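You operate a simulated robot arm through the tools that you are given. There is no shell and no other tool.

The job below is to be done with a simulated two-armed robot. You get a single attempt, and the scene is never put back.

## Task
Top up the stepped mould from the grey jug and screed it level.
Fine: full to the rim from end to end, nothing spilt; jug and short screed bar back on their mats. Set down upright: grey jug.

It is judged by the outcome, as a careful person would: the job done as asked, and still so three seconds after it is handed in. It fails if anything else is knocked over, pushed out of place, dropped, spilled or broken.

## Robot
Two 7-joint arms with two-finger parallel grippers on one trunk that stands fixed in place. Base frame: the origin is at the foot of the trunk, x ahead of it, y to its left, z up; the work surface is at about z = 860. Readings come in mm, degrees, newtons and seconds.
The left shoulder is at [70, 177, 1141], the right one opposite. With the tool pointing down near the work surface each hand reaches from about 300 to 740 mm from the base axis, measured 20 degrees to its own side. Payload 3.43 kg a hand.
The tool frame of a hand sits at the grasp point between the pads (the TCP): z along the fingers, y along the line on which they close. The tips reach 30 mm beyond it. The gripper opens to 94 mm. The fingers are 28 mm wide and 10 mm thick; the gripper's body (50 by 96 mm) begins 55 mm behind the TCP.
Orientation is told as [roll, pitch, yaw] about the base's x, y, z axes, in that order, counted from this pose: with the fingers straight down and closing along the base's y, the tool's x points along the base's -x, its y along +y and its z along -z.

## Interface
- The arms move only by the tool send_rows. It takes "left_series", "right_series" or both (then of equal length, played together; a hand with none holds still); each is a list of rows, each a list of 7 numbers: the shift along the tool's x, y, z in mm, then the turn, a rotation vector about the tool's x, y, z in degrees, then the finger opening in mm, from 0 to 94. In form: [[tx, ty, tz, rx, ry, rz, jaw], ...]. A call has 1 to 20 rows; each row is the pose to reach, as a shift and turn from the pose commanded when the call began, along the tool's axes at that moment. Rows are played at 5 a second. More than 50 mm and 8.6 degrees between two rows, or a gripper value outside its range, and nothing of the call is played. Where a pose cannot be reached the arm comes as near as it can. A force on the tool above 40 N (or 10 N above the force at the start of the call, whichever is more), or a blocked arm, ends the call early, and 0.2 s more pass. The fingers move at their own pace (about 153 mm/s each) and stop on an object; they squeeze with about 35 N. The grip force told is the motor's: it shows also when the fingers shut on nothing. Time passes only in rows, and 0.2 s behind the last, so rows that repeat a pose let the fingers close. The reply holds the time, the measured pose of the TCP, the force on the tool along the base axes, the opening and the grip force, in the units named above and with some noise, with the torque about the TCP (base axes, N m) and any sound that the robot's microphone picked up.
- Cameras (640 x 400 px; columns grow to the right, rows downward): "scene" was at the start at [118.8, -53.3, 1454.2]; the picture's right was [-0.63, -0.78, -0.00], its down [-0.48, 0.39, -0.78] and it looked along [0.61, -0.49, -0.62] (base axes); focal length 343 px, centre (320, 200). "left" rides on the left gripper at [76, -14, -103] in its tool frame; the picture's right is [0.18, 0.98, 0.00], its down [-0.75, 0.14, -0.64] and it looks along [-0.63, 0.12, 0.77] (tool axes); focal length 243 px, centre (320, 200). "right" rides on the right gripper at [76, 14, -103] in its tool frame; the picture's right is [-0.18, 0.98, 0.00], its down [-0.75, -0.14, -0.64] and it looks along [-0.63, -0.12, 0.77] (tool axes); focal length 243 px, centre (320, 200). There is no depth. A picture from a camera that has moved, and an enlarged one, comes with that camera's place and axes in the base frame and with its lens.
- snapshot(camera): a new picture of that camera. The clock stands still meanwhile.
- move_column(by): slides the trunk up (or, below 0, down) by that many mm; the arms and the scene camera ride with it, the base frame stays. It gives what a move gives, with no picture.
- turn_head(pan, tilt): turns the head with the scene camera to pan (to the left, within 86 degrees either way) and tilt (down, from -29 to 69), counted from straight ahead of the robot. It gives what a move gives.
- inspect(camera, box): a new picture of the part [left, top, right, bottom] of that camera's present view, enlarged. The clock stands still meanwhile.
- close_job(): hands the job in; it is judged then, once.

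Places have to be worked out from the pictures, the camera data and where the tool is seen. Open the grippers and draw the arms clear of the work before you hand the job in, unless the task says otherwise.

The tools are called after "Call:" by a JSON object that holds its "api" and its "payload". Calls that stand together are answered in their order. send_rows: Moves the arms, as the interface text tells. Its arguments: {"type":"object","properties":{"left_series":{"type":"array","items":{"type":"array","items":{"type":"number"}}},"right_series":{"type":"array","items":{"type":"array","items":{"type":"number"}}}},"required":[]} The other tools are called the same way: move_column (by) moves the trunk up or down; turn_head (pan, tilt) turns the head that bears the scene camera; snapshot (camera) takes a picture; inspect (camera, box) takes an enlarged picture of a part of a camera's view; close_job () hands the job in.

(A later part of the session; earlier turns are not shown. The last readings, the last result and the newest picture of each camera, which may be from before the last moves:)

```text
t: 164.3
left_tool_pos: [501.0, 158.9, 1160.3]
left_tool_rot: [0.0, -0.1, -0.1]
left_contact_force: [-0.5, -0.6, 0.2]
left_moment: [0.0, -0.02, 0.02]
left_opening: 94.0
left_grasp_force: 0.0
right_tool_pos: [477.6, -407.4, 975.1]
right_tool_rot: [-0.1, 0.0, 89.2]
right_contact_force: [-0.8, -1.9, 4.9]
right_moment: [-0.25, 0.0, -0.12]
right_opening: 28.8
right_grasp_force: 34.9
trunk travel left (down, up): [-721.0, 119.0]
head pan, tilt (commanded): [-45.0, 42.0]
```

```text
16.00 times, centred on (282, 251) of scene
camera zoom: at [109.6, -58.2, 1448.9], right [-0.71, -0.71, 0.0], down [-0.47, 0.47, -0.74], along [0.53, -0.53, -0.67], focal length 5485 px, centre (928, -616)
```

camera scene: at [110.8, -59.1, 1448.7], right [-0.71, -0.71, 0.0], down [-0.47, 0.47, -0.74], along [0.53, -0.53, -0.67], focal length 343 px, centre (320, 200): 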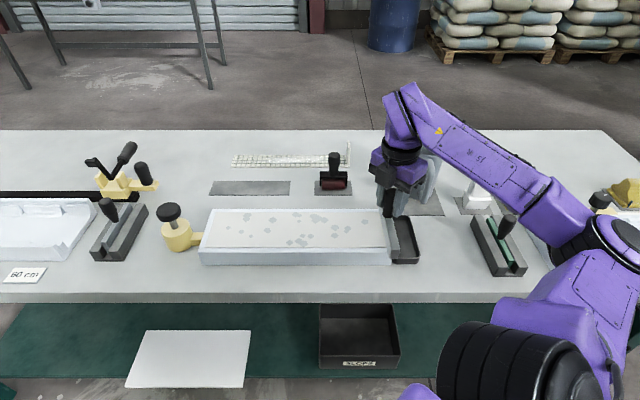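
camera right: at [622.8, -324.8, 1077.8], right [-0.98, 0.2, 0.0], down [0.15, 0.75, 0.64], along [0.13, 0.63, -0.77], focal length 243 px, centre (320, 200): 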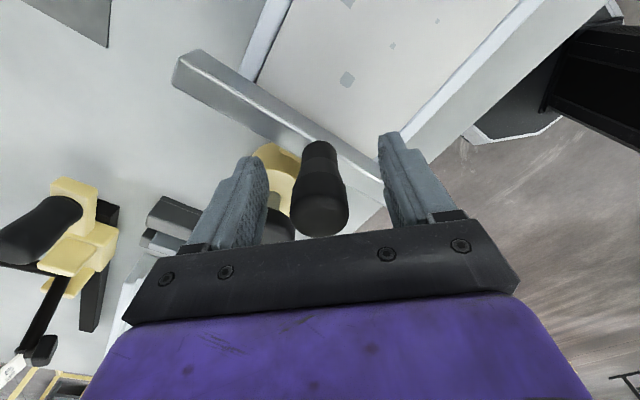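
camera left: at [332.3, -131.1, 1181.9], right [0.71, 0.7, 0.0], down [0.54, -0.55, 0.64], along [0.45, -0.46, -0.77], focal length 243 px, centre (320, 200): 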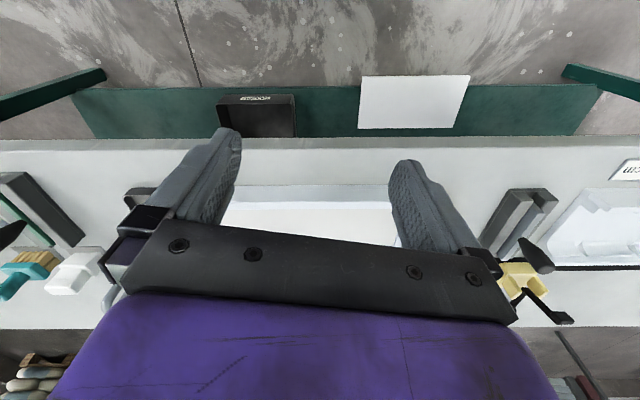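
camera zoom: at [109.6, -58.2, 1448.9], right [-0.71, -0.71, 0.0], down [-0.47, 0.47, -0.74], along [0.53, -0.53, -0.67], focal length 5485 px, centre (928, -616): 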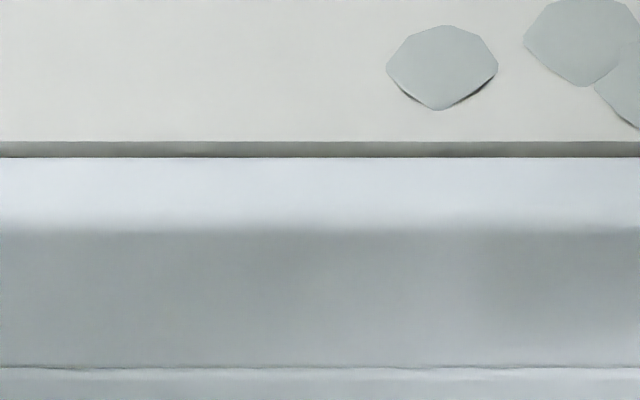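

Most of it is flush, but the stretch from about e1=30 to -50 still reads slightly low. I'll measure it on the far side too.

Call:
{"api": "inspect", "payload": {"camera": "scene", "box": [325, 203, 365, 228]}}

Call:
{"api": "inspect", "payload": {"camera": "scene", "box": [355, 203, 395, 228]}}

Call:
{"api": "inspect", "payload": {"camera": "scene", "box": [225, 203, 265, 228]}}

Call:
{"api": "inspect", "payload": {"camera": "scene", "box": [265, 203, 305, 228]}}

```text
16.00 times, centred on (345, 216) of scene
camera zoom: at [109.6, -58.2, 1448.9], right [-0.71, -0.71, 0.0], down [-0.47, 0.47, -0.74], along [0.53, -0.53, -0.67], focal length 5485 px, centre (-80, -48)
```

zoom: 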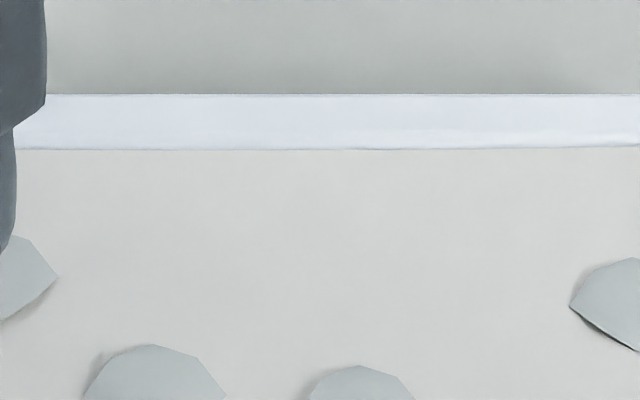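

```text
16.00 times, centred on (375, 216) of scene
camera zoom: at [109.6, -58.2, 1448.9], right [-0.71, -0.71, 0.0], down [-0.47, 0.47, -0.74], along [0.53, -0.53, -0.67], focal length 5485 px, centre (-560, -48)
```

zoom: 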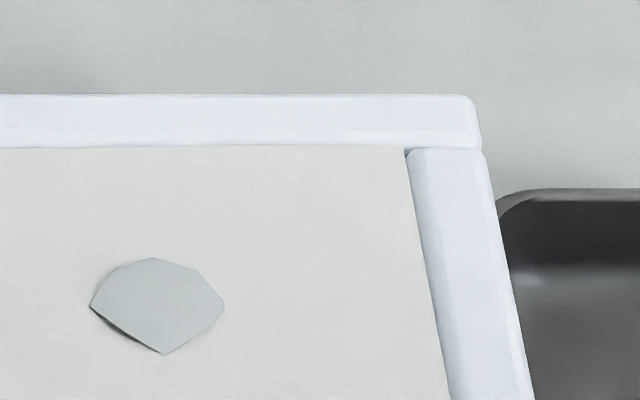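

```text
16.00 times, centred on (245, 216) of scene
camera zoom: at [109.6, -58.2, 1448.9], right [-0.71, -0.71, 0.0], down [-0.47, 0.47, -0.74], along [0.53, -0.53, -0.67], focal length 5485 px, centre (1520, -48)
```

zoom: 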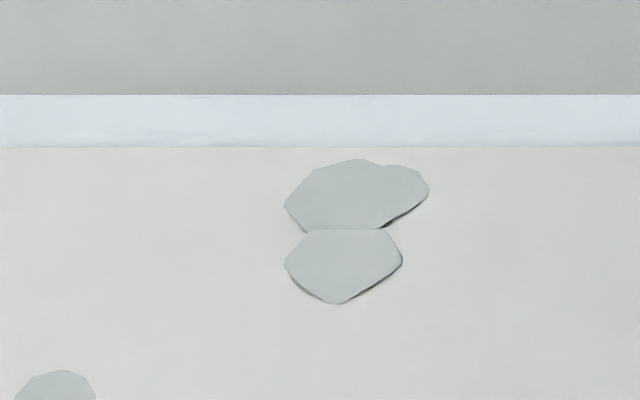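

```text
16.00 times, centred on (285, 216) of scene
camera zoom: at [109.6, -58.2, 1448.9], right [-0.71, -0.71, 0.0], down [-0.47, 0.47, -0.74], along [0.53, -0.53, -0.67], focal length 5485 px, centre (880, -48)
```

zoom: 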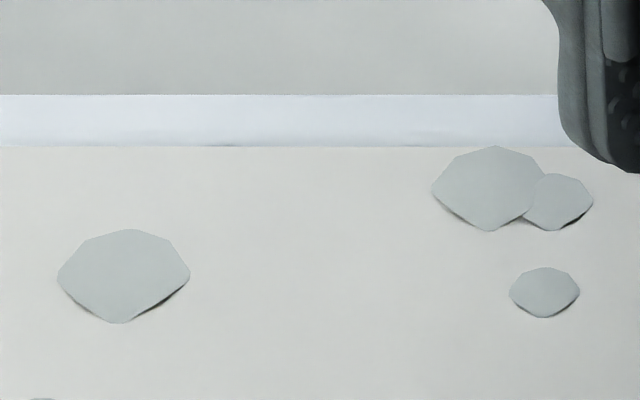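

Far and near sides agree: the stretch e1≈40 to -50 is about 0.5 mm low and no excess is left, so it needs a few more millilitres. I'll park the bar across the rims at the left-centre, add a little from the jug, then strike off again to the right.

Call:
{"api": "send_rows", "payload": {"right_series": [[0, 0, -2, 0, 0, 0, 5], [0, 0, -7, 0, 0, 0, 5], [0, 0, -13, 0, 0, 0, 5], [-8, -7.8, -15, 0, 0, 0, 5], [-22, -21.3, -15, 0, 0, 0, 5], [-38, -36.8, -15, 0, 0, 0, 5], [-54, -52.3, -15, 0, 0, 0, 5], [-70, -67.9, -15, 0, 0, 0, 5], [-86, -83.4, -15, 0, 0, 0, 5], [-99, -96, -15, 0, 0, 0, 5], [-107.7, -104.4, -15, 0, 0, 0, 5], [-107.7, -104.4, -8, 0, 0, 0, 5], [-107.7, -104.4, -3, 0, 0, 0, 5]]}}

Call:
{"api": "send_rows", "payload": {"right_series": [[0, 0, 1, 0, 0, 0, 5], [0, 0, 2, 0, 0, 0, 5]]}}

Call:
{"api": "send_rows", "payload": {"right_series": [[0, 0, 0.4, 0, 0, 0, 5], [0, 0, 0.8, 0, 0, 0, 5]]}}

```text
t: 167.1
left_tool_pos: [502.7, 159.1, 1158.0]
left_tool_rot: [0.0, -0.1, 0.0]
left_contact_force: [0.0, -0.2, -0.6]
left_moment: [0.01, -0.01, -0.02]
left_opening: 93.8
left_grasp_force: 0.1
right_tool_pos: [585.5, -301.7, 976.9]
right_tool_rot: [0.2, 0.0, 89.3]
right_contact_force: [0.1, -0.1, -1.0]
right_moment: [0.01, 0.0, -0.01]
right_opening: 28.8
right_grasp_force: 34.8
trunk travel left (down, up): [-721.0, 119.0]
head pan, tilt (commanded): [-45.0, 42.0]
```

```text
t: 167.7
left_tool_pos: [503.0, 157.2, 1158.7]
left_tool_rot: [0.0, 0.0, -0.1]
left_contact_force: [-0.4, 0.6, -0.6]
left_moment: [-0.01, 0.01, -0.01]
left_opening: 93.7
left_grasp_force: 0.0
right_tool_pos: [584.3, -302.5, 975.2]
right_tool_rot: [0.1, 0.0, 89.2]
right_contact_force: [-0.3, 0.4, -1.1]
right_moment: [-0.02, 0.05, 0.0]
right_opening: 28.8
right_grasp_force: 35.1
trunk travel left (down, up): [-721.0, 119.0]
head pan, tilt (commanded): [-45.0, 42.0]
```

```text
t: 168.3
left_tool_pos: [502.3, 157.8, 1159.0]
left_tool_rot: [-0.1, -0.1, -0.1]
left_contact_force: [-0.9, 0.0, 0.4]
left_moment: [0.01, -0.02, -0.02]
left_opening: 94.2
left_grasp_force: 0.1
right_tool_pos: [585.4, -302.7, 975.3]
right_tool_rot: [0.0, 0.0, 89.1]
right_contact_force: [1.4, -1.4, 6.8]
right_moment: [0.13, 0.24, 0.04]
right_opening: 29.0
right_grasp_force: 35.3
trunk travel left (down, up): [-721.0, 119.0]
head pan, tilt (commanded): [-45.0, 42.0]
```

The bar is resting on the rims with about 7 N. I'll ease off and release it.

Call:
{"api": "send_rows", "payload": {"right_series": [[0, 0, -0.4, 0, 0, 0, 5], [0, 0, -0.4, 0, 0, 0, 5]]}}

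Call:
{"api": "send_rows", "payload": {"right_series": [[0, 0, 0, 0, 0, 0, 32], [0, 0, 0, 0, 0, 0, 40], [0, 0, 0, 0, 0, 0, 55], [0, 0, 0, 0, 0, 0, 70], [0, 0, 0, 0, 0, 0, 70]]}}

Call:
{"api": "inspect", "payload": {"camera": "scene", "box": [190, 150, 330, 272]}}

```text
t: 168.9
left_tool_pos: [501.7, 157.1, 1160.4]
left_tool_rot: [0.0, -0.1, -0.1]
left_contact_force: [0.7, 0.2, 1.1]
left_moment: [0.0, -0.02, 0.01]
left_opening: 94.3
left_grasp_force: 0.0
right_tool_pos: [586.2, -303.8, 975.4]
right_tool_rot: [0.0, 0.0, 89.2]
right_contact_force: [3.6, -2.2, 6.3]
right_moment: [-0.15, -0.15, 0.0]
right_opening: 29.0
right_grasp_force: 35.0
trunk travel left (down, up): [-721.0, 119.0]
head pan, tilt (commanded): [-45.0, 42.0]
```

```text
t: 170.1
left_tool_pos: [501.5, 158.8, 1160.0]
left_tool_rot: [0.0, -0.1, -0.1]
left_contact_force: [-0.5, -0.8, -0.2]
left_moment: [-0.01, 0.01, 0.03]
left_opening: 93.9
left_grasp_force: 0.1
right_tool_pos: [585.4, -302.1, 975.3]
right_tool_rot: [0.2, -0.1, 89.2]
right_contact_force: [-0.5, 0.0, -0.3]
right_moment: [-0.03, -0.05, 0.02]
right_opening: 70.1
right_grasp_force: 0.0
trunk travel left (down, up): [-721.0, 119.0]
head pan, tilt (commanded): [-45.0, 42.0]
```

```text
3.28 times, centred on (260, 211) of scene
camera zoom: at [110.8, -58.7, 1448.8], right [-0.71, -0.71, 0.0], down [-0.47, 0.47, -0.74], along [0.53, -0.53, -0.67], focal length 1124 px, centre (517, 164)
```

zoom: 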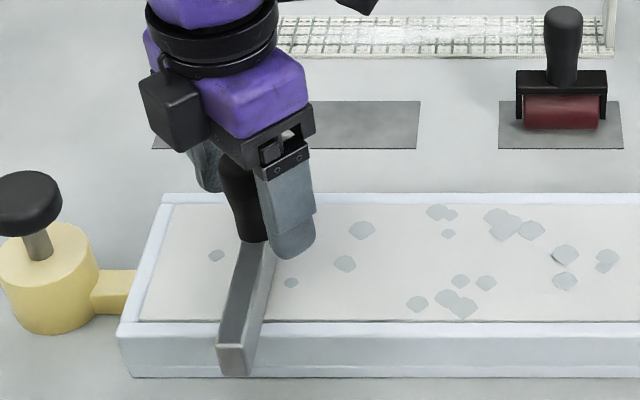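

The bar stands by itself across the rims. I'll rise clear and return above the jug.

Call:
{"api": "send_rows", "payload": {"right_series": [[0, 0, -10, 0, 0, 0, 70], [0, 0, -30, 0, 0, 0, 70], [0, 0, -55, 0, 0, 0, 70], [0, 0, -85, 0, 0, 0, 80], [0, 0, -115, 0, 0, 0, 94], [0, 0, -140, 0, 0, 0, 94]]}}

Call:
{"api": "send_rows", "payload": {"right_series": [[27, 10, -1, 0, 0, -2.6, 94], [53, 20, -2, 0, 0, -5.3, 94], [80, 30, -4, 0, 0, -7.9, 94], [107, 40, -5, 0, 0, -10.5, 94], [134, 51, -6, 0, 0, -13.1, 94], [160, 61, -7, 0, 0, -15.8, 94], [187, 71, -8, 0, 0, -18.4, 94], [214, 81, -9, 0, 0, -21, 94], [240, 91, -10, 0, 0, -23.6, 94], [267, 101, -11, 0, 0, -26.3, 94], [294, 111, -12, 0, 0, -28.9, 94], [321, 122, -13, 0, 0, -31.5, 94], [347, 132, -14, 0, 0, -34.1, 94], [374, 142, -15, 0, 0, -36.8, 94], [401, 152, -15, 0, 0, -39.4, 94], [427, 162, -15, 0, 0, -42, 94]]}}

Call:
{"api": "snapshot", "payload": {"camera": "scene"}}

Call:
{"api": "snapshot", "payload": {"camera": "right"}}

```text
t: 171.5
left_tool_pos: [501.4, 159.3, 1159.3]
left_tool_rot: [0.0, 0.0, -0.2]
left_contact_force: [0.3, 0.4, -0.7]
left_moment: [0.01, 0.01, 0.01]
left_opening: 94.2
left_grasp_force: 0.0
right_tool_pos: [585.7, -302.8, 1115.4]
right_tool_rot: [0.2, -0.1, 89.2]
right_contact_force: [-0.1, 0.1, -0.1]
right_moment: [-0.03, -0.01, -0.01]
right_opening: 94.0
right_grasp_force: 0.1
trunk travel left (down, up): [-721.0, 119.0]
head pan, tilt (commanded): [-45.0, 42.0]
```

```text
t: 174.9
left_tool_pos: [501.6, 156.9, 1159.7]
left_tool_rot: [0.0, 0.0, -0.1]
left_contact_force: [-0.4, -0.5, 0.6]
left_moment: [-0.01, 0.03, 0.02]
left_opening: 94.0
left_grasp_force: 0.0
right_tool_pos: [415.9, -729.2, 1129.2]
right_tool_rot: [0.0, 0.0, 131.3]
right_contact_force: [-0.1, -0.3, 0.3]
right_moment: [0.0, -0.01, 0.0]
right_opening: 94.1
right_grasp_force: 0.0
trunk travel left (down, up): [-721.0, 119.0]
head pan, tilt (commanded): [-45.0, 42.0]
```

```text
taken
camera scene: at [111.6, -59.4, 1448.7], right [-0.71, -0.71, 0.0], down [-0.47, 0.47, -0.74], along [0.52, -0.53, -0.67], focal length 343 px, centre (320, 200)
```

scene: 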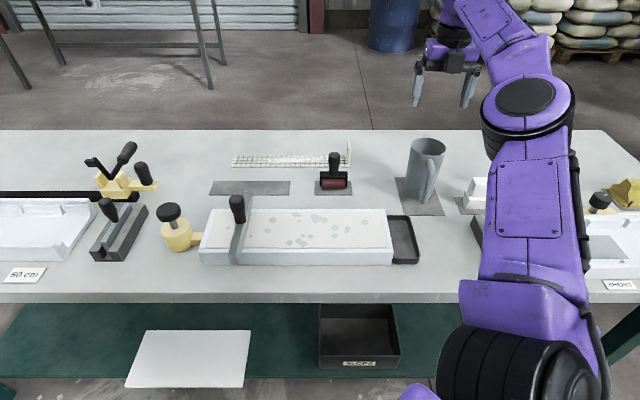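

```text
taken
camera right: at [456.7, -794.1, 1231.8], right [-0.86, -0.51, 0.0], down [-0.39, 0.66, 0.64], along [-0.33, 0.55, -0.77], focal length 243 px, centre (320, 200)
```

right: 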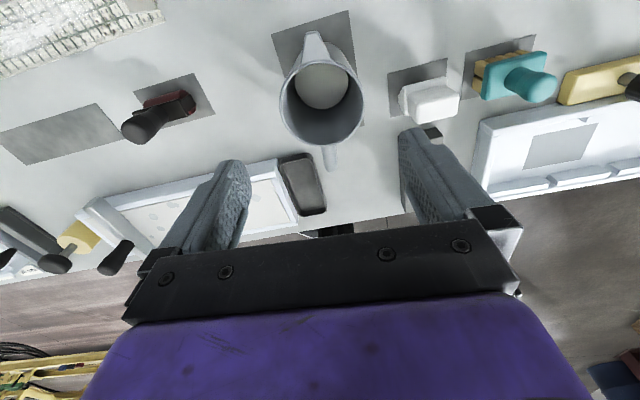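

The hand is above the jug again without trouble. I'll zoom in to centre on the rim.

Call:
{"api": "inspect", "payload": {"camera": "right", "box": [240, 0, 400, 180]}}

```text
2.22 times, centred on (320, 90) of right
camera zoom: at [456.7, -794.1, 1231.8], right [-0.86, -0.51, 0.0], down [-0.39, 0.66, 0.64], along [-0.33, 0.55, -0.77], focal length 539 px, centre (320, 444)
```

zoom: 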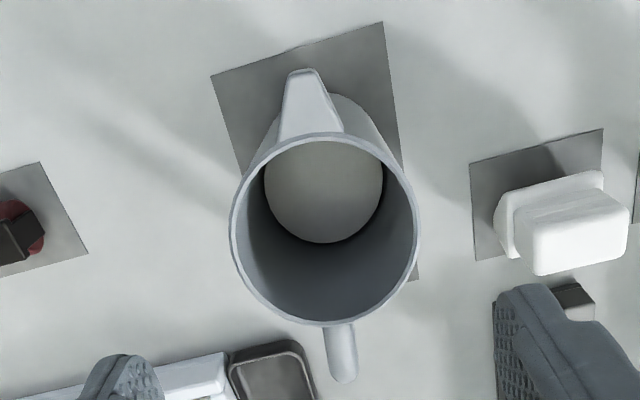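

The jug is within 1.3 mm of centre. I'll descend to the gripping height in two stages.

Call:
{"api": "send_rows", "payload": {"right_series": [[0, 1.3, 20, 0, 0, 0, 94], [0, 1.3, 42, 0, 0, 0, 94], [0, 1.3, 64, 0, 0, 0, 94], [0, 1.3, 84, 0, 0, 0, 94], [0, 1.3, 95, 0, 0, 0, 94], [0, 1.3, 95, 0, 0, 0, 94]]}}

Call:
{"api": "inspect", "payload": {"camera": "right", "box": [220, 60, 440, 230]}}

```text
t: 176.3
left_tool_pos: [502.5, 158.2, 1159.8]
left_tool_rot: [0.1, -0.2, 0.0]
left_contact_force: [0.9, -0.3, -0.9]
left_moment: [0.03, 0.01, -0.02]
left_opening: 93.9
left_grasp_force: 0.1
right_tool_pos: [416.2, -728.1, 1034.4]
right_tool_rot: [0.0, -0.1, 131.2]
right_contact_force: [-0.1, 0.1, 0.0]
right_moment: [0.0, 0.0, 0.0]
right_opening: 94.0
right_grasp_force: 0.0
trunk travel left (down, up): [-721.0, 119.0]
head pan, tilt (commanded): [-45.0, 42.0]
```

```text
2.35 times, centred on (330, 145) of right
camera zoom: at [455.7, -792.7, 1137.1], right [-0.86, -0.51, 0.0], down [-0.39, 0.66, 0.64], along [-0.33, 0.55, -0.77], focal length 571 px, centre (296, 329)
```

zoom: 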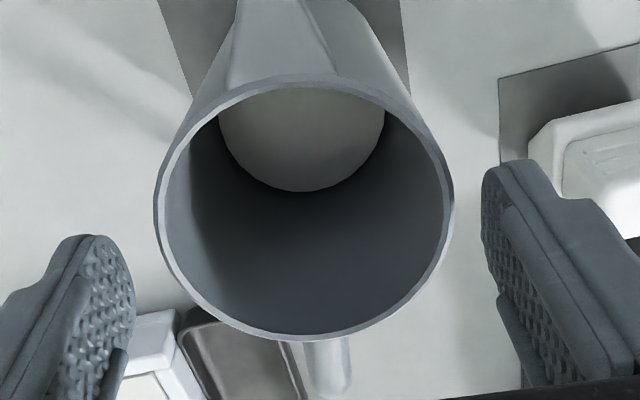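

It's centred within 1 mm. I'll go down to the gripping height and close.

Call:
{"api": "send_rows", "payload": {"right_series": [[0, 0.6, 15, 0, 0, 0, 94], [0, 0.6, 32, 0, 0, 0, 94], [0, 0.6, 50, 0, 0, 0, 94], [0, 0.6, 66, 0, 0, 0, 94], [0, 0.6, 76, 0, 0, 0, 94], [0, 0.6, 80, 0, 0, 0, 94]]}}

Call:
{"api": "send_rows", "payload": {"right_series": [[0, 0, 0, 0, 0, 0, 84], [0, 0, 0, 0, 0, 0, 60], [0, 0, 0, 0, 0, 0, 40], [0, 0, 0, 0, 0, 0, 40], [0, 0, 0, 0, 0, 0, 40]]}}

Call:
{"api": "inspect", "payload": {"camera": "scene", "box": [370, 110, 490, 220]}}

```text
t: 177.7
left_tool_pos: [503.0, 158.7, 1159.8]
left_tool_rot: [0.0, -0.1, -0.1]
left_contact_force: [-0.7, 0.6, 0.3]
left_moment: [-0.05, 0.02, 0.0]
left_opening: 94.0
left_grasp_force: 0.1
right_tool_pos: [415.2, -727.5, 955.9]
right_tool_rot: [0.1, -0.1, 131.2]
right_contact_force: [0.5, 0.3, 0.4]
right_moment: [-0.02, -0.02, 0.02]
right_opening: 93.9
right_grasp_force: 0.0
trunk travel left (down, up): [-721.0, 119.0]
head pan, tilt (commanded): [-45.0, 42.0]
```

```text
t: 178.9
left_tool_pos: [501.5, 157.8, 1159.5]
left_tool_rot: [0.0, 0.1, -0.1]
left_contact_force: [-0.3, 0.2, 0.3]
left_moment: [0.02, 0.0, -0.01]
left_opening: 94.0
left_grasp_force: 0.0
right_tool_pos: [413.7, -728.5, 955.5]
right_tool_rot: [0.2, -0.1, 131.2]
right_contact_force: [-0.3, -0.1, -0.1]
right_moment: [-0.03, 0.05, -0.04]
right_opening: 81.1
right_grasp_force: 34.7
trunk travel left (down, up): [-721.0, 119.0]
head pan, tilt (commanded): [-45.0, 42.0]
```

```text
3.64 times, centred on (430, 165) of scene
camera zoom: at [110.9, -58.9, 1448.7], right [-0.71, -0.71, 0.0], down [-0.47, 0.47, -0.74], along [0.53, -0.53, -0.67], focal length 1247 px, centre (-80, 327)
```

zoom: 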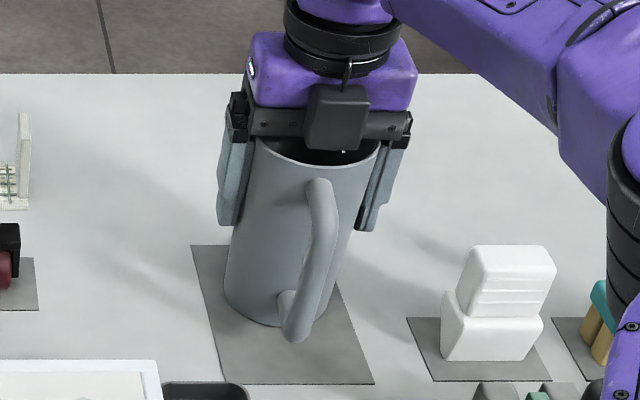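

Gripped. I'll lift very slowly this time and check for slip.

Call:
{"api": "send_rows", "payload": {"right_series": [[0, 0, -1, 0, 0, 0, 40], [0, 0, -3, 0, 0, 0, 40], [0, 0, -6, 0, 0, 0, 40], [0, 0, -10, 0, 0, 0, 40], [0, 0, -15, 0, 0, 0, 40], [0, 0, -20, 0, 0, 0, 40]]}}

Call:
{"api": "inspect", "payload": {"camera": "scene", "box": [370, 110, 490, 220]}}

```text
t: 180.3
left_tool_pos: [502.9, 157.0, 1160.6]
left_tool_rot: [0.1, 0.0, 0.0]
left_contact_force: [0.1, 0.0, 0.2]
left_moment: [0.0, 0.0, -0.02]
left_opening: 94.3
left_grasp_force: 0.1
right_tool_pos: [415.8, -727.8, 975.5]
right_tool_rot: [0.0, -0.1, 131.2]
right_contact_force: [-0.4, 0.3, -3.5]
right_moment: [-0.08, -0.05, 0.0]
right_opening: 80.9
right_grasp_force: 35.1
trunk travel left (down, up): [-721.0, 119.0]
head pan, tilt (commanded): [-45.0, 42.0]
```

```text
3.64 times, centred on (430, 165) of scene
camera zoom: at [111.1, -59.6, 1448.7], right [-0.71, -0.71, 0.0], down [-0.47, 0.47, -0.74], along [0.53, -0.53, -0.67], focal length 1247 px, centre (-80, 327)
```

zoom: 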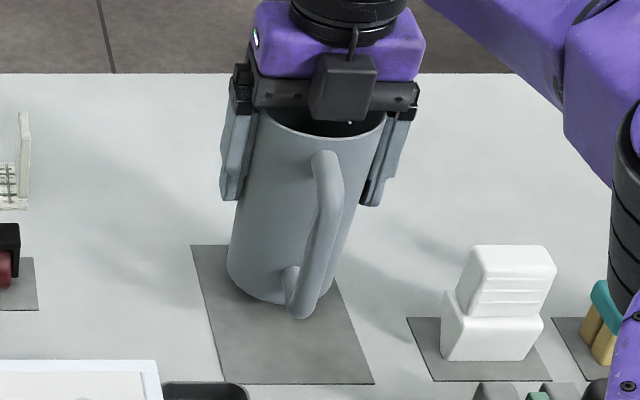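

No slip this time, and the jug came up with the hand. I'll raise it and carry it over the low stretch, turning the spout toward the right end.

Call:
{"api": "send_rows", "payload": {"right_series": [[0, 0, -6, 0, 0, 0, 40], [0, 0, -18, 0, 0, 0, 40], [0, 0, -36, 0, 0, 0, 40], [0, 0, -58, 0, 0, 0, 40], [0, 0, -80, 0, 0, 0, 40], [0, 0, -102, 0, 0, 0, 40], [0, 0, -118, 0, 0, 0, 40], [0, 0, -125, 0, 0, 0, 40]]}}

Call:
{"api": "send_rows", "payload": {"right_series": [[-4, -5, 0, 0, 0, 1.7, 40], [-14, -18, 0, 0, 0, 6, 40], [-28, -36, 0, 0, 0, 12, 40], [-44, -57, 0, 0, 0, 19, 40], [-60, -78, 0, 0, 0, 26, 40], [-77, -100, 0, 0, 0, 33.4, 40], [-94, -122, 0, 0, 0, 41, 40], [-111, -145, 0, 0, 0, 48.4, 40], [-128, -167, 0, 0, 0, 55.8, 40], [-145, -189, 0, 0, 0, 63, 40], [-161, -210, 0, 0, 0, 70, 40], [-175, -228, 0, 0, 0, 76.2, 40], [-187, -243, 0, 0, 0, 81.4, 40], [-195, -254, 0, 0, 0, 85, 40], [-198, -258, 0, 0, 0, 86.2, 40]]}}

Call:
{"api": "inspect", "payload": {"camera": "scene", "box": [190, 90, 430, 270]}}

```text
t: 182.1
left_tool_pos: [501.2, 156.2, 1159.3]
left_tool_rot: [0.0, 0.0, -0.1]
left_contact_force: [0.7, -0.6, 0.3]
left_moment: [0.0, -0.01, -0.02]
left_opening: 93.9
left_grasp_force: 0.0
right_tool_pos: [416.0, -729.6, 1101.4]
right_tool_rot: [0.1, -0.1, 131.2]
right_contact_force: [-0.3, 0.0, -3.5]
right_moment: [-0.08, -0.05, -0.01]
right_opening: 80.9
right_grasp_force: 35.2
trunk travel left (down, up): [-721.0, 119.0]
head pan, tilt (commanded): [-45.0, 42.0]
```

```text
t: 185.3
left_tool_pos: [502.1, 158.3, 1159.7]
left_tool_rot: [0.0, -0.1, -0.1]
left_contact_force: [0.7, 0.8, -0.5]
left_moment: [0.0, -0.01, 0.01]
left_opening: 94.1
left_grasp_force: 0.0
right_tool_pos: [480.0, -410.2, 1099.4]
right_tool_rot: [0.1, 0.0, 45.0]
right_contact_force: [0.1, -0.4, -4.0]
right_moment: [-0.07, 0.02, -0.01]
right_opening: 81.2
right_grasp_force: 35.1
trunk travel left (down, up): [-721.0, 119.0]
head pan, tilt (commanded): [-45.0, 42.0]
```

```text
2.22 times, centred on (310, 180) of scene
camera zoom: at [111.3, -59.2, 1448.7], right [-0.71, -0.71, 0.0], down [-0.47, 0.47, -0.74], along [0.53, -0.53, -0.67], focal length 762 px, centre (342, 244)
```

zoom: 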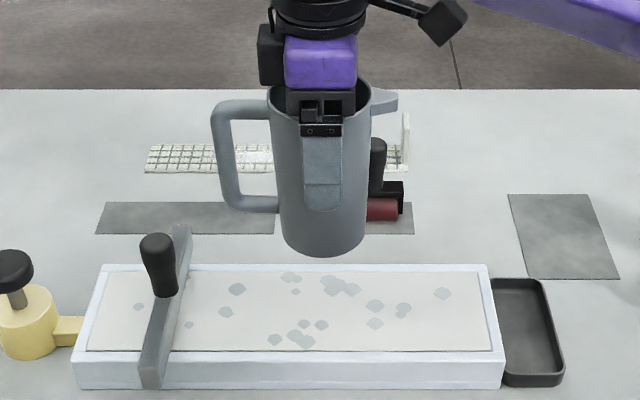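

The jug is over the low stretch. I'll tilt to 62°, well short of the flow angle, while lowering.

Call:
{"api": "send_rows", "payload": {"right_series": [[0, 0, 0, 0, -5, 0, 40], [0, 0, 0, 0, -12, 0, 40], [0, 0, 5, 0, -19, 0, 40], [0, 0, 12, 0, -26, 0, 40], [0, 0, 20, 0, -33, 0, 40], [0, 0, 30, 0, -40, 0, 40], [0, 0, 40, 0, -47, 0, 40], [0, 0, 50, 0, -54, 0, 40], [0, 0, 58, 0, -60, 0, 40], [0, 0, 60, 0, -62, 0, 40]]}}

Call:
{"api": "inspect", "payload": {"camera": "scene", "box": [210, 130, 410, 270]}}

Call:
{"api": "inspect", "payload": {"camera": "right", "box": [200, 60, 440, 250]}}

```text
t: 187.5
left_tool_pos: [502.0, 157.9, 1160.0]
left_tool_rot: [0.1, 0.0, -0.2]
left_contact_force: [0.1, -0.1, -0.3]
left_moment: [-0.02, 0.01, -0.02]
left_opening: 93.9
left_grasp_force: 0.0
right_tool_pos: [478.4, -410.5, 1039.8]
right_tool_rot: [0.2, -62.0, 44.8]
right_contact_force: [-1.2, -0.3, -3.3]
right_moment: [-0.08, 0.09, 0.0]
right_opening: 81.0
right_grasp_force: 34.8
trunk travel left (down, up): [-721.0, 119.0]
head pan, tilt (commanded): [-45.0, 42.0]
```

```text
2.86 times, centred on (310, 200) of scene
camera zoom: at [111.3, -59.2, 1448.7], right [-0.71, -0.71, 0.0], down [-0.47, 0.47, -0.74], along [0.53, -0.53, -0.67], focal length 980 px, centre (349, 200)
```

zoom: 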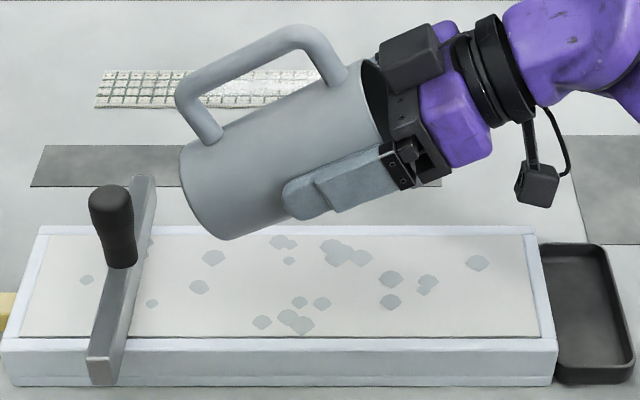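

```text
2.11 times, centred on (320, 155) of right
camera zoom: at [379.9, -487.8, 1020.6], right [-0.63, 0.76, 0.16], down [-0.05, -0.25, 0.97], along [0.77, 0.6, 0.2], focal length 511 px, centre (320, 295)
```

zoom: 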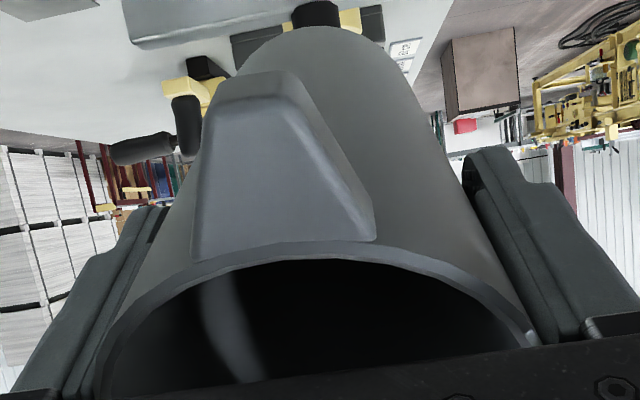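

I'll shift so the lip is near the left edge of the low stretch, lower a bit, and tilt to 68°.

Call:
{"api": "send_rows", "payload": {"right_series": [[0.2, 0, 8, 0, -1.5, 0, 40], [0.6, 0, 20, 0, -3, 0, 40], [1, 0, 32, 0, -4.5, 0, 40], [1.3, 0, 40.3, 0, -6, 0, 40], [1.3, 0, 40.3, 0, -6, 0, 40]]}}

Call:
{"api": "inspect", "payload": {"camera": "scene", "box": [210, 130, 410, 270]}}

```text
t: 188.7
left_tool_pos: [503.0, 157.5, 1159.1]
left_tool_rot: [0.0, 0.0, 0.0]
left_contact_force: [0.9, -0.4, 0.6]
left_moment: [0.04, 0.0, 0.02]
left_opening: 94.0
left_grasp_force: 0.0
right_tool_pos: [505.2, -385.0, 1019.3]
right_tool_rot: [0.3, -68.0, 44.8]
right_contact_force: [-0.4, 0.4, -3.9]
right_moment: [-0.05, 0.11, 0.01]
right_opening: 81.2
right_grasp_force: 35.3
trunk travel left (down, up): [-721.0, 119.0]
head pan, tilt (commanded): [-45.0, 42.0]
```

```text
2.86 times, centred on (310, 200) of scene
camera zoom: at [111.2, -59.2, 1448.7], right [-0.71, -0.71, 0.0], down [-0.47, 0.47, -0.74], along [0.53, -0.53, -0.67], focal length 980 px, centre (349, 200)
```

zoom: 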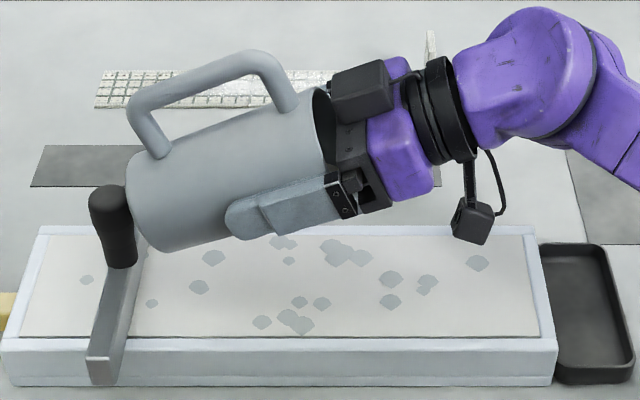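

The jug's foot is too close to the bar's handle. I'll raise the jug straight up above the handle before pouring.

Call:
{"api": "send_rows", "payload": {"right_series": [[-7, 0, -2.8, 0, 0, 0, 40], [-20, 0, -8, 0, 0, 0, 40], [-36, 0, -14.5, 0, 0, 0, 40], [-50, 0, -20.2, 0, 0, 0, 40], [-57.5, 0, -23.2, 0, 0, 0, 40]]}}

Call:
{"api": "send_rows", "payload": {"right_series": [[0, 0, 0, 0, -1, 0, 40], [0, 0, 0, 0, -2, 0, 40], [0, 0, 0, 0, -2, 0, 40]]}}

Call:
{"api": "inspect", "payload": {"camera": "scene", "box": [210, 110, 410, 270]}}

```text
t: 189.9
left_tool_pos: [502.5, 158.6, 1159.6]
left_tool_rot: [-0.1, 0.0, -0.1]
left_contact_force: [-0.2, 0.1, 0.1]
left_moment: [-0.01, 0.01, -0.02]
left_opening: 94.1
left_grasp_force: 0.1
right_tool_pos: [504.6, -385.0, 1081.4]
right_tool_rot: [0.4, -67.9, 44.7]
right_contact_force: [0.8, -0.2, -4.3]
right_moment: [-0.09, 0.07, -0.02]
right_opening: 80.9
right_grasp_force: 34.9
trunk travel left (down, up): [-721.0, 119.0]
head pan, tilt (commanded): [-45.0, 42.0]
```

```text
t: 190.7
left_tool_pos: [502.3, 157.9, 1158.8]
left_tool_rot: [0.0, 0.0, 0.0]
left_contact_force: [0.2, -0.3, -0.1]
left_moment: [-0.02, 0.02, 0.01]
left_opening: 94.0
left_grasp_force: 0.1
right_tool_pos: [504.5, -385.7, 1082.0]
right_tool_rot: [0.3, -69.9, 44.7]
right_contact_force: [-0.7, 0.3, -3.6]
right_moment: [-0.11, 0.06, -0.02]
right_opening: 80.9
right_grasp_force: 34.6
trunk travel left (down, up): [-721.0, 119.0]
head pan, tilt (commanded): [-45.0, 42.0]
```

```text
2.50 times, centred on (310, 190) of scene
camera zoom: at [111.4, -59.2, 1448.7], right [-0.71, -0.71, 0.0], down [-0.47, 0.47, -0.74], along [0.53, -0.53, -0.67], focal length 857 px, centre (345, 225)
```

zoom: 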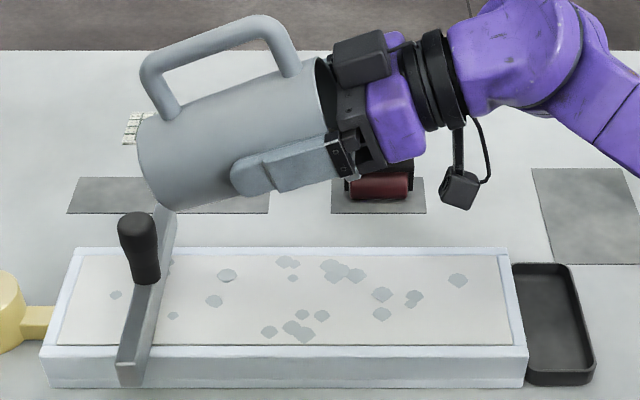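

No flow at 70°. I'll go on in 1° steps.

Call:
{"api": "send_rows", "payload": {"right_series": [[0, 0, 0, 0, -0.7, 0, 40], [0, 0, 0, 0, -1.5, 0, 40]]}}

Call:
{"api": "inspect", "payload": {"camera": "scene", "box": [250, 110, 410, 270]}}

Call:
{"api": "send_rows", "payload": {"right_series": [[0, 0, 0, 0, -0.7, 0, 40], [0, 0, 0, 0, -1.3, 0, 40]]}}

Call:
{"api": "inspect", "payload": {"camera": "scene", "box": [250, 110, 410, 270]}}

```text
t: 191.3
left_tool_pos: [501.9, 157.1, 1158.8]
left_tool_rot: [0.0, -0.1, -0.1]
left_contact_force: [0.3, 0.0, 0.0]
left_moment: [0.02, -0.03, -0.01]
left_opening: 93.9
left_grasp_force: 0.1
right_tool_pos: [504.1, -385.0, 1080.8]
right_tool_rot: [0.4, -71.4, 44.6]
right_contact_force: [0.3, 0.4, -3.2]
right_moment: [-0.09, 0.1, -0.06]
right_opening: 81.1
right_grasp_force: 35.4
trunk travel left (down, up): [-721.0, 119.0]
head pan, tilt (commanded): [-45.0, 42.0]
```

```text
2.50 times, centred on (330, 190) of scene
camera zoom: at [111.3, -59.2, 1448.7], right [-0.71, -0.71, 0.0], down [-0.47, 0.47, -0.74], along [0.53, -0.53, -0.67], focal length 857 px, centre (295, 225)
```

zoom: 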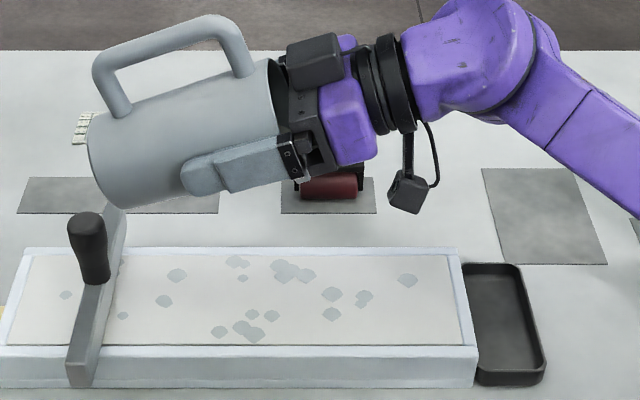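

```text
t: 191.9
left_tool_pos: [502.9, 157.9, 1159.2]
left_tool_rot: [0.0, 0.1, 0.0]
left_contact_force: [0.2, 0.2, -0.4]
left_moment: [0.01, 0.0, 0.01]
left_opening: 93.8
left_grasp_force: 0.1
right_tool_pos: [504.2, -384.9, 1082.1]
right_tool_rot: [0.4, -72.7, 44.6]
right_contact_force: [0.4, 0.0, -3.7]
right_moment: [-0.08, 0.1, 0.03]
right_opening: 81.0
right_grasp_force: 35.1
trunk travel left (down, up): [-721.0, 119.0]
head pan, tilt (commanded): [-45.0, 42.0]
```

```text
2.50 times, centred on (330, 190) of scene
camera zoom: at [111.4, -59.2, 1448.7], right [-0.71, -0.71, 0.0], down [-0.47, 0.47, -0.74], along [0.53, -0.53, -0.67], focal length 857 px, centre (295, 225)
```

zoom: 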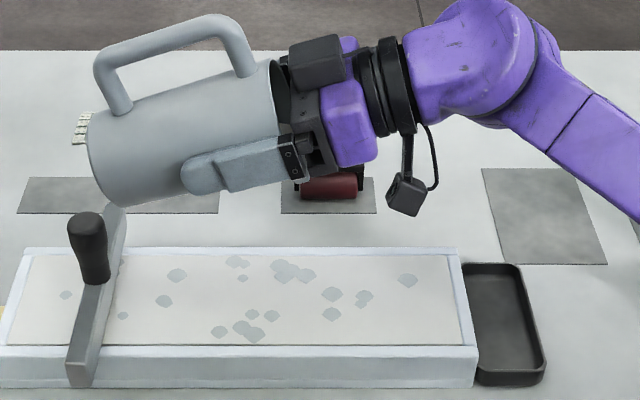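

Still nothing at 72.7°. I'll continue carefully.

Call:
{"api": "send_rows", "payload": {"right_series": [[0, 0, 0, 0, -0.6, 0, 40], [0, 0, 0, 0, -1.2, 0, 40]]}}

Call:
{"api": "inspect", "payload": {"camera": "scene", "box": [250, 110, 410, 270]}}

Call:
{"api": "send_rows", "payload": {"right_series": [[0, 0, 0, 0, -0.6, 0, 40], [0, 0, 0, 0, -1.2, 0, 40]]}}

Call:
{"api": "inspect", "payload": {"camera": "scene", "box": [250, 110, 410, 270]}}

```text
t: 192.5
left_tool_pos: [503.0, 158.0, 1159.2]
left_tool_rot: [0.0, 0.0, -0.1]
left_contact_force: [0.3, 0.3, -0.5]
left_moment: [0.0, 0.0, 0.01]
left_opening: 93.9
left_grasp_force: 0.0
right_tool_pos: [505.1, -384.5, 1082.3]
right_tool_rot: [0.5, -74.0, 44.5]
right_contact_force: [-0.7, 0.5, -5.0]
right_moment: [-0.09, 0.08, 0.02]
right_opening: 81.0
right_grasp_force: 35.6
trunk travel left (down, up): [-721.0, 119.0]
head pan, tilt (commanded): [-45.0, 42.0]
```

```text
2.50 times, centred on (330, 190) of scene
camera zoom: at [111.4, -59.2, 1448.7], right [-0.71, -0.71, 0.0], down [-0.47, 0.47, -0.74], along [0.53, -0.53, -0.67], focal length 857 px, centre (295, 225)
```

zoom: 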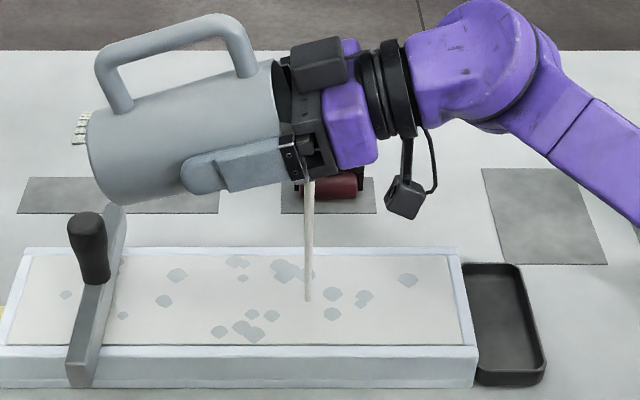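

```text
t: 193.1
left_tool_pos: [502.8, 156.6, 1160.2]
left_tool_rot: [0.0, 0.0, -0.2]
left_contact_force: [-0.1, 0.0, -0.6]
left_moment: [0.02, -0.02, -0.03]
left_opening: 93.7
left_grasp_force: 0.0
right_tool_pos: [505.6, -384.8, 1080.5]
right_tool_rot: [0.5, -75.1, 44.7]
right_contact_force: [-0.8, 0.5, -3.1]
right_moment: [-0.07, 0.09, 0.0]
right_opening: 80.8
right_grasp_force: 34.7
trunk travel left (down, up): [-721.0, 119.0]
head pan, tilt (commanded): [-45.0, 42.0]
```

```text
2.50 times, centred on (330, 190) of scene
camera zoom: at [111.3, -59.2, 1448.7], right [-0.71, -0.71, 0.0], down [-0.47, 0.47, -0.74], along [0.53, -0.53, -0.67], focal length 857 px, centre (295, 225)
```

zoom: 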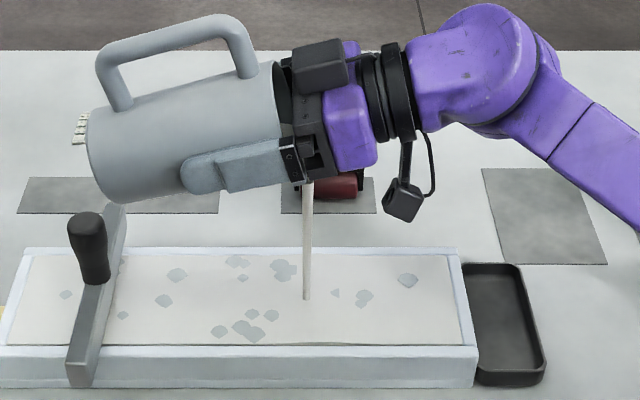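

The stream has started at the left edge of the low stretch. I'll trail it rightward across the stretch and then tip back.

Call:
{"api": "send_rows", "payload": {"right_series": [[3.8, 0, -14.5, 0, 0, 0, 40], [8.2, 0, -31, 0, 0.3, 0, 40], [12.5, 0, -47.4, 0, 1.5, 0, 40], [15.3, 0, -58, 0, 6, 0, 40], [15.8, 0, -60, 0, 12, 0, 40], [15.8, 0, -60, 0, 16, 0, 40]]}}

Call:
{"api": "inspect", "payload": {"camera": "scene", "box": [210, 130, 410, 270]}}

Call:
{"api": "inspect", "payload": {"camera": "scene", "box": [312, 242, 352, 260]}}

Call:
{"api": "inspect", "payload": {"camera": "scene", "box": [352, 242, 392, 260]}}

Call:
{"api": "inspect", "payload": {"camera": "scene", "box": [272, 242, 312, 260]}}

```text
t: 194.5
left_tool_pos: [503.0, 157.6, 1159.6]
left_tool_rot: [0.0, -0.1, -0.2]
left_contact_force: [0.5, 0.9, -0.5]
left_moment: [-0.04, 0.0, 0.01]
left_opening: 93.9
left_grasp_force: 0.2
right_tool_pos: [460.5, -431.1, 1080.4]
right_tool_rot: [0.3, -59.1, 44.7]
right_contact_force: [-0.2, 0.8, -3.8]
right_moment: [-0.08, 0.05, -0.01]
right_opening: 81.0
right_grasp_force: 35.0
trunk travel left (down, up): [-721.0, 119.0]
head pan, tilt (commanded): [-45.0, 42.0]
```

```text
2.86 times, centred on (310, 200) of scene
camera zoom: at [111.4, -59.0, 1448.7], right [-0.71, -0.71, 0.0], down [-0.47, 0.47, -0.74], along [0.53, -0.53, -0.67], focal length 980 px, centre (349, 200)
```

zoom: 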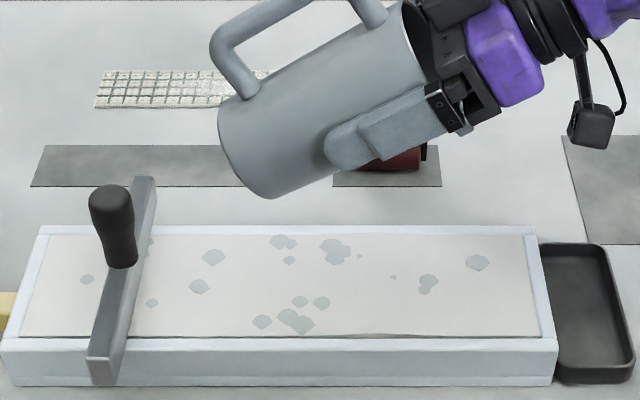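

```text
16.00 times, centred on (332, 251) of scene
camera zoom: at [111.4, -59.0, 1448.7], right [-0.71, -0.71, 0.0], down [-0.47, 0.47, -0.74], along [0.53, -0.53, -0.67], focal length 5485 px, centre (128, -616)
```

zoom: 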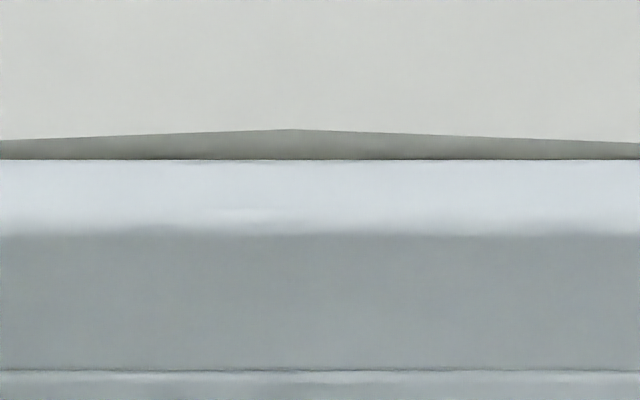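

```text
16.00 times, centred on (372, 251) of scene
camera zoom: at [111.4, -59.0, 1448.7], right [-0.71, -0.71, 0.0], down [-0.47, 0.47, -0.74], along [0.53, -0.53, -0.67], focal length 5485 px, centre (-512, -616)
```

zoom: 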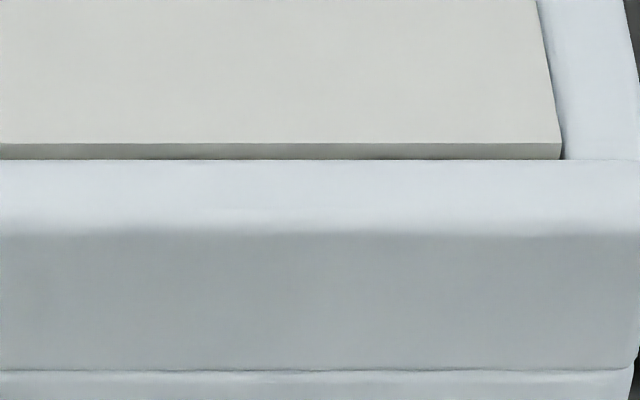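

```text
16.00 times, centred on (292, 251) of scene
camera zoom: at [111.4, -59.0, 1448.7], right [-0.71, -0.71, 0.0], down [-0.47, 0.47, -0.74], along [0.53, -0.53, -0.67], focal length 5485 px, centre (768, -616)
```

zoom: 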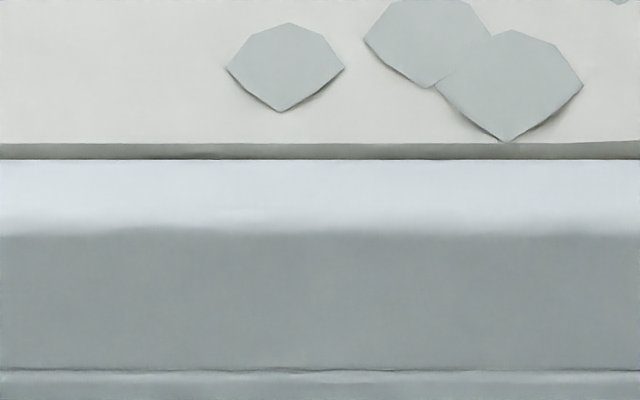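

The low stretch is now proud by up to 2–3 mm and everything else is flush. I'll bring the jug upright and return it to its mat.

Call:
{"api": "send_rows", "payload": {"right_series": [[0, 0, 0, 0, 7, 0, 40], [0, 0, 0, 0, 14.5, 0, 40], [0, 0, 0, 0, 22, 0, 40], [0, 0, 0, 0, 30, 0, 40], [0, 0, 0, 0, 38, 0, 40], [0, 0, 0, 0, 46, 0, 40], [0, 0, 0, 0, 53, 0, 40], [0, 0, 0, 0, 59.2, 0, 40]]}}

Call:
{"api": "inspect", "payload": {"camera": "scene", "box": [240, 90, 380, 230]}}

```text
t: 196.3
left_tool_pos: [501.5, 159.3, 1160.2]
left_tool_rot: [0.0, -0.1, -0.1]
left_contact_force: [-0.1, -0.8, -0.7]
left_moment: [0.01, -0.02, -0.01]
left_opening: 93.9
left_grasp_force: 0.1
right_tool_pos: [461.0, -428.6, 1082.4]
right_tool_rot: [0.2, 0.1, 45.0]
right_contact_force: [-0.3, 0.7, -3.2]
right_moment: [-0.05, 0.05, -0.03]
right_opening: 81.4
right_grasp_force: 35.4
trunk travel left (down, up): [-721.0, 119.0]
head pan, tilt (commanded): [-45.0, 42.0]
```

```text
2.86 times, centred on (310, 160) of scene
camera zoom: at [111.9, -58.4, 1448.7], right [-0.71, -0.71, 0.0], down [-0.47, 0.47, -0.74], along [0.52, -0.53, -0.67], focal length 980 px, centre (349, 314)
```

zoom: 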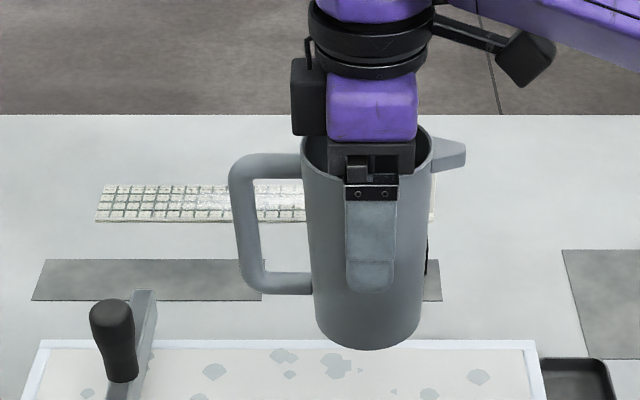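

The jug is nearly upright in the grip, with about 1° of lean. I'll carry it back over its mat.

Call:
{"api": "send_rows", "payload": {"right_series": [[5, -3.7, -1, 0, 0, -1.8, 40], [16, -12, -3, 0, 0, -5.7, 40], [33, -24, -6, 0, 0, -11.7, 40], [52, -38, -9, 0, 0, -18.4, 40], [73, -54, -12, 0, 0, -25.8, 40], [95, -70, -15, 0, 0, -33.6, 40], [117, -86, -18, 0, 0, -41.4, 40], [139, -102, -20, 0, 0, -49.1, 40], [160, -118, -20, 0, 0, -56.6, 40], [181, -133, -20, 0, 0, -64, 40], [201, -148, -20, 0, 0, -71, 40], [219, -161, -20, 0, 0, -77.4, 40], [233, -171, -20, 0, 0, -82.4, 40], [241, -177, -20, 0, 0, -85.2, 40], [244, -179.5, -20, 0, 0, -86.2, 40]]}}

Call:
{"api": "send_rows", "payload": {"right_series": [[0, 0, 5, 0, -0.6, 0, 40], [0, 0, 18, 0, -1.2, 0, 40], [0, 0, 40, 0, -1.2, 0, 40], [0, 0, 65, 0, -1.2, 0, 40], [0, 0, 90, 0, -1.2, 0, 40], [0, 0, 110, 0, -1.2, 0, 40], [0, 0, 122, 0, -1.2, 0, 40]]}}

Call:
{"api": "inspect", "payload": {"camera": "scene", "box": [370, 110, 490, 220]}}

```text
t: 199.5
left_tool_pos: [502.6, 157.3, 1159.9]
left_tool_rot: [0.0, 0.0, -0.2]
left_contact_force: [-1.0, 0.3, -0.8]
left_moment: [0.0, -0.02, -0.02]
left_opening: 94.1
left_grasp_force: 0.0
right_tool_pos: [415.1, -728.4, 1101.1]
right_tool_rot: [-0.1, -0.1, 131.3]
right_contact_force: [-0.5, 1.3, -3.1]
right_moment: [-0.05, -0.03, -0.02]
right_opening: 81.0
right_grasp_force: 34.9
trunk travel left (down, up): [-721.0, 119.0]
head pan, tilt (commanded): [-45.0, 42.0]
```

```text
t: 201.1
left_tool_pos: [502.7, 157.1, 1160.4]
left_tool_rot: [0.0, 0.0, -0.1]
left_contact_force: [-0.1, 0.1, -0.3]
left_moment: [0.01, 0.02, 0.03]
left_opening: 94.1
left_grasp_force: 0.1
right_tool_pos: [414.4, -729.3, 978.8]
right_tool_rot: [0.1, -1.3, 131.2]
right_contact_force: [-0.6, 0.5, -3.3]
right_moment: [-0.04, -0.04, 0.02]
right_opening: 80.8
right_grasp_force: 34.8
trunk travel left (down, up): [-721.0, 119.0]
head pan, tilt (commanded): [-45.0, 42.0]
```

```text
3.64 times, centred on (430, 165) of scene
camera zoom: at [111.4, -59.8, 1448.7], right [-0.71, -0.71, 0.0], down [-0.47, 0.47, -0.74], along [0.53, -0.53, -0.67], focal length 1247 px, centre (-80, 327)
```

zoom: 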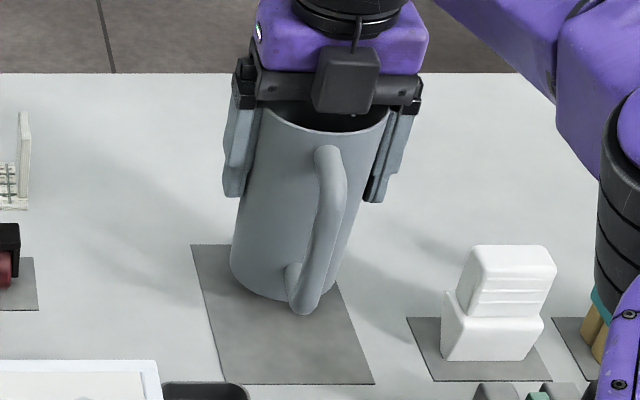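

The jug is about 23 mm above the mat. I'll shift 5 mm back toward its original spot and lower slowly to contact.

Call:
{"api": "send_rows", "payload": {"right_series": [[-2.5, 0, 4, 0, 0, 0, 40], [-5, 0, 9, 0, 0, 0, 40], [-5, 0, 14, 0, 0, 0, 40], [-5, 0, 18, 0, 0, 0, 40], [-5, 0, 20, 0, 0, 0, 40]]}}

Call:
{"api": "send_rows", "payload": {"right_series": [[0, 0, 0.7, 0, 0, 0, 40], [0, 0, 1.4, 0, 0, 0, 40]]}}

Call:
{"api": "send_rows", "payload": {"right_series": [[0, 0, 0.6, 0, 0, 0, 40], [0, 0, 1.2, 0, 0, 0, 40]]}}

```text
t: 202.3
left_tool_pos: [502.5, 157.1, 1159.4]
left_tool_rot: [-0.1, 0.0, -0.1]
left_contact_force: [-0.7, -0.4, -0.2]
left_moment: [0.01, 0.01, 0.06]
left_opening: 93.8
left_grasp_force: 0.0
right_tool_pos: [412.0, -725.4, 958.6]
right_tool_rot: [-0.1, -1.4, 131.2]
right_contact_force: [0.0, -0.4, -3.0]
right_moment: [-0.03, -0.03, 0.02]
right_opening: 80.8
right_grasp_force: 35.1
trunk travel left (down, up): [-721.0, 119.0]
head pan, tilt (commanded): [-45.0, 42.0]
```

```text
t: 202.9
left_tool_pos: [502.7, 156.5, 1159.7]
left_tool_rot: [-0.1, 0.0, -0.1]
left_contact_force: [-0.7, -0.2, 0.2]
left_moment: [-0.04, 0.0, -0.03]
left_opening: 94.0
left_grasp_force: 0.0
right_tool_pos: [409.6, -726.2, 957.1]
right_tool_rot: [0.0, -1.4, 131.2]
right_contact_force: [-0.7, 0.4, -4.5]
right_moment: [-0.05, -0.02, 0.0]
right_opening: 81.0
right_grasp_force: 34.9
trunk travel left (down, up): [-721.0, 119.0]
head pan, tilt (commanded): [-45.0, 42.0]
```

```text
t: 203.5
left_tool_pos: [502.2, 156.9, 1159.2]
left_tool_rot: [0.0, 0.1, -0.1]
left_contact_force: [-0.4, 0.3, -0.5]
left_moment: [0.01, 0.04, -0.02]
left_opening: 94.1
left_grasp_force: 0.0
right_tool_pos: [411.4, -724.8, 955.9]
right_tool_rot: [0.0, -1.3, 131.2]
right_contact_force: [0.2, 0.3, -4.7]
right_moment: [-0.05, -0.05, 0.0]
right_opening: 81.0
right_grasp_force: 35.0
trunk travel left (down, up): [-721.0, 119.0]
head pan, tilt (commanded): [-45.0, 42.0]
```

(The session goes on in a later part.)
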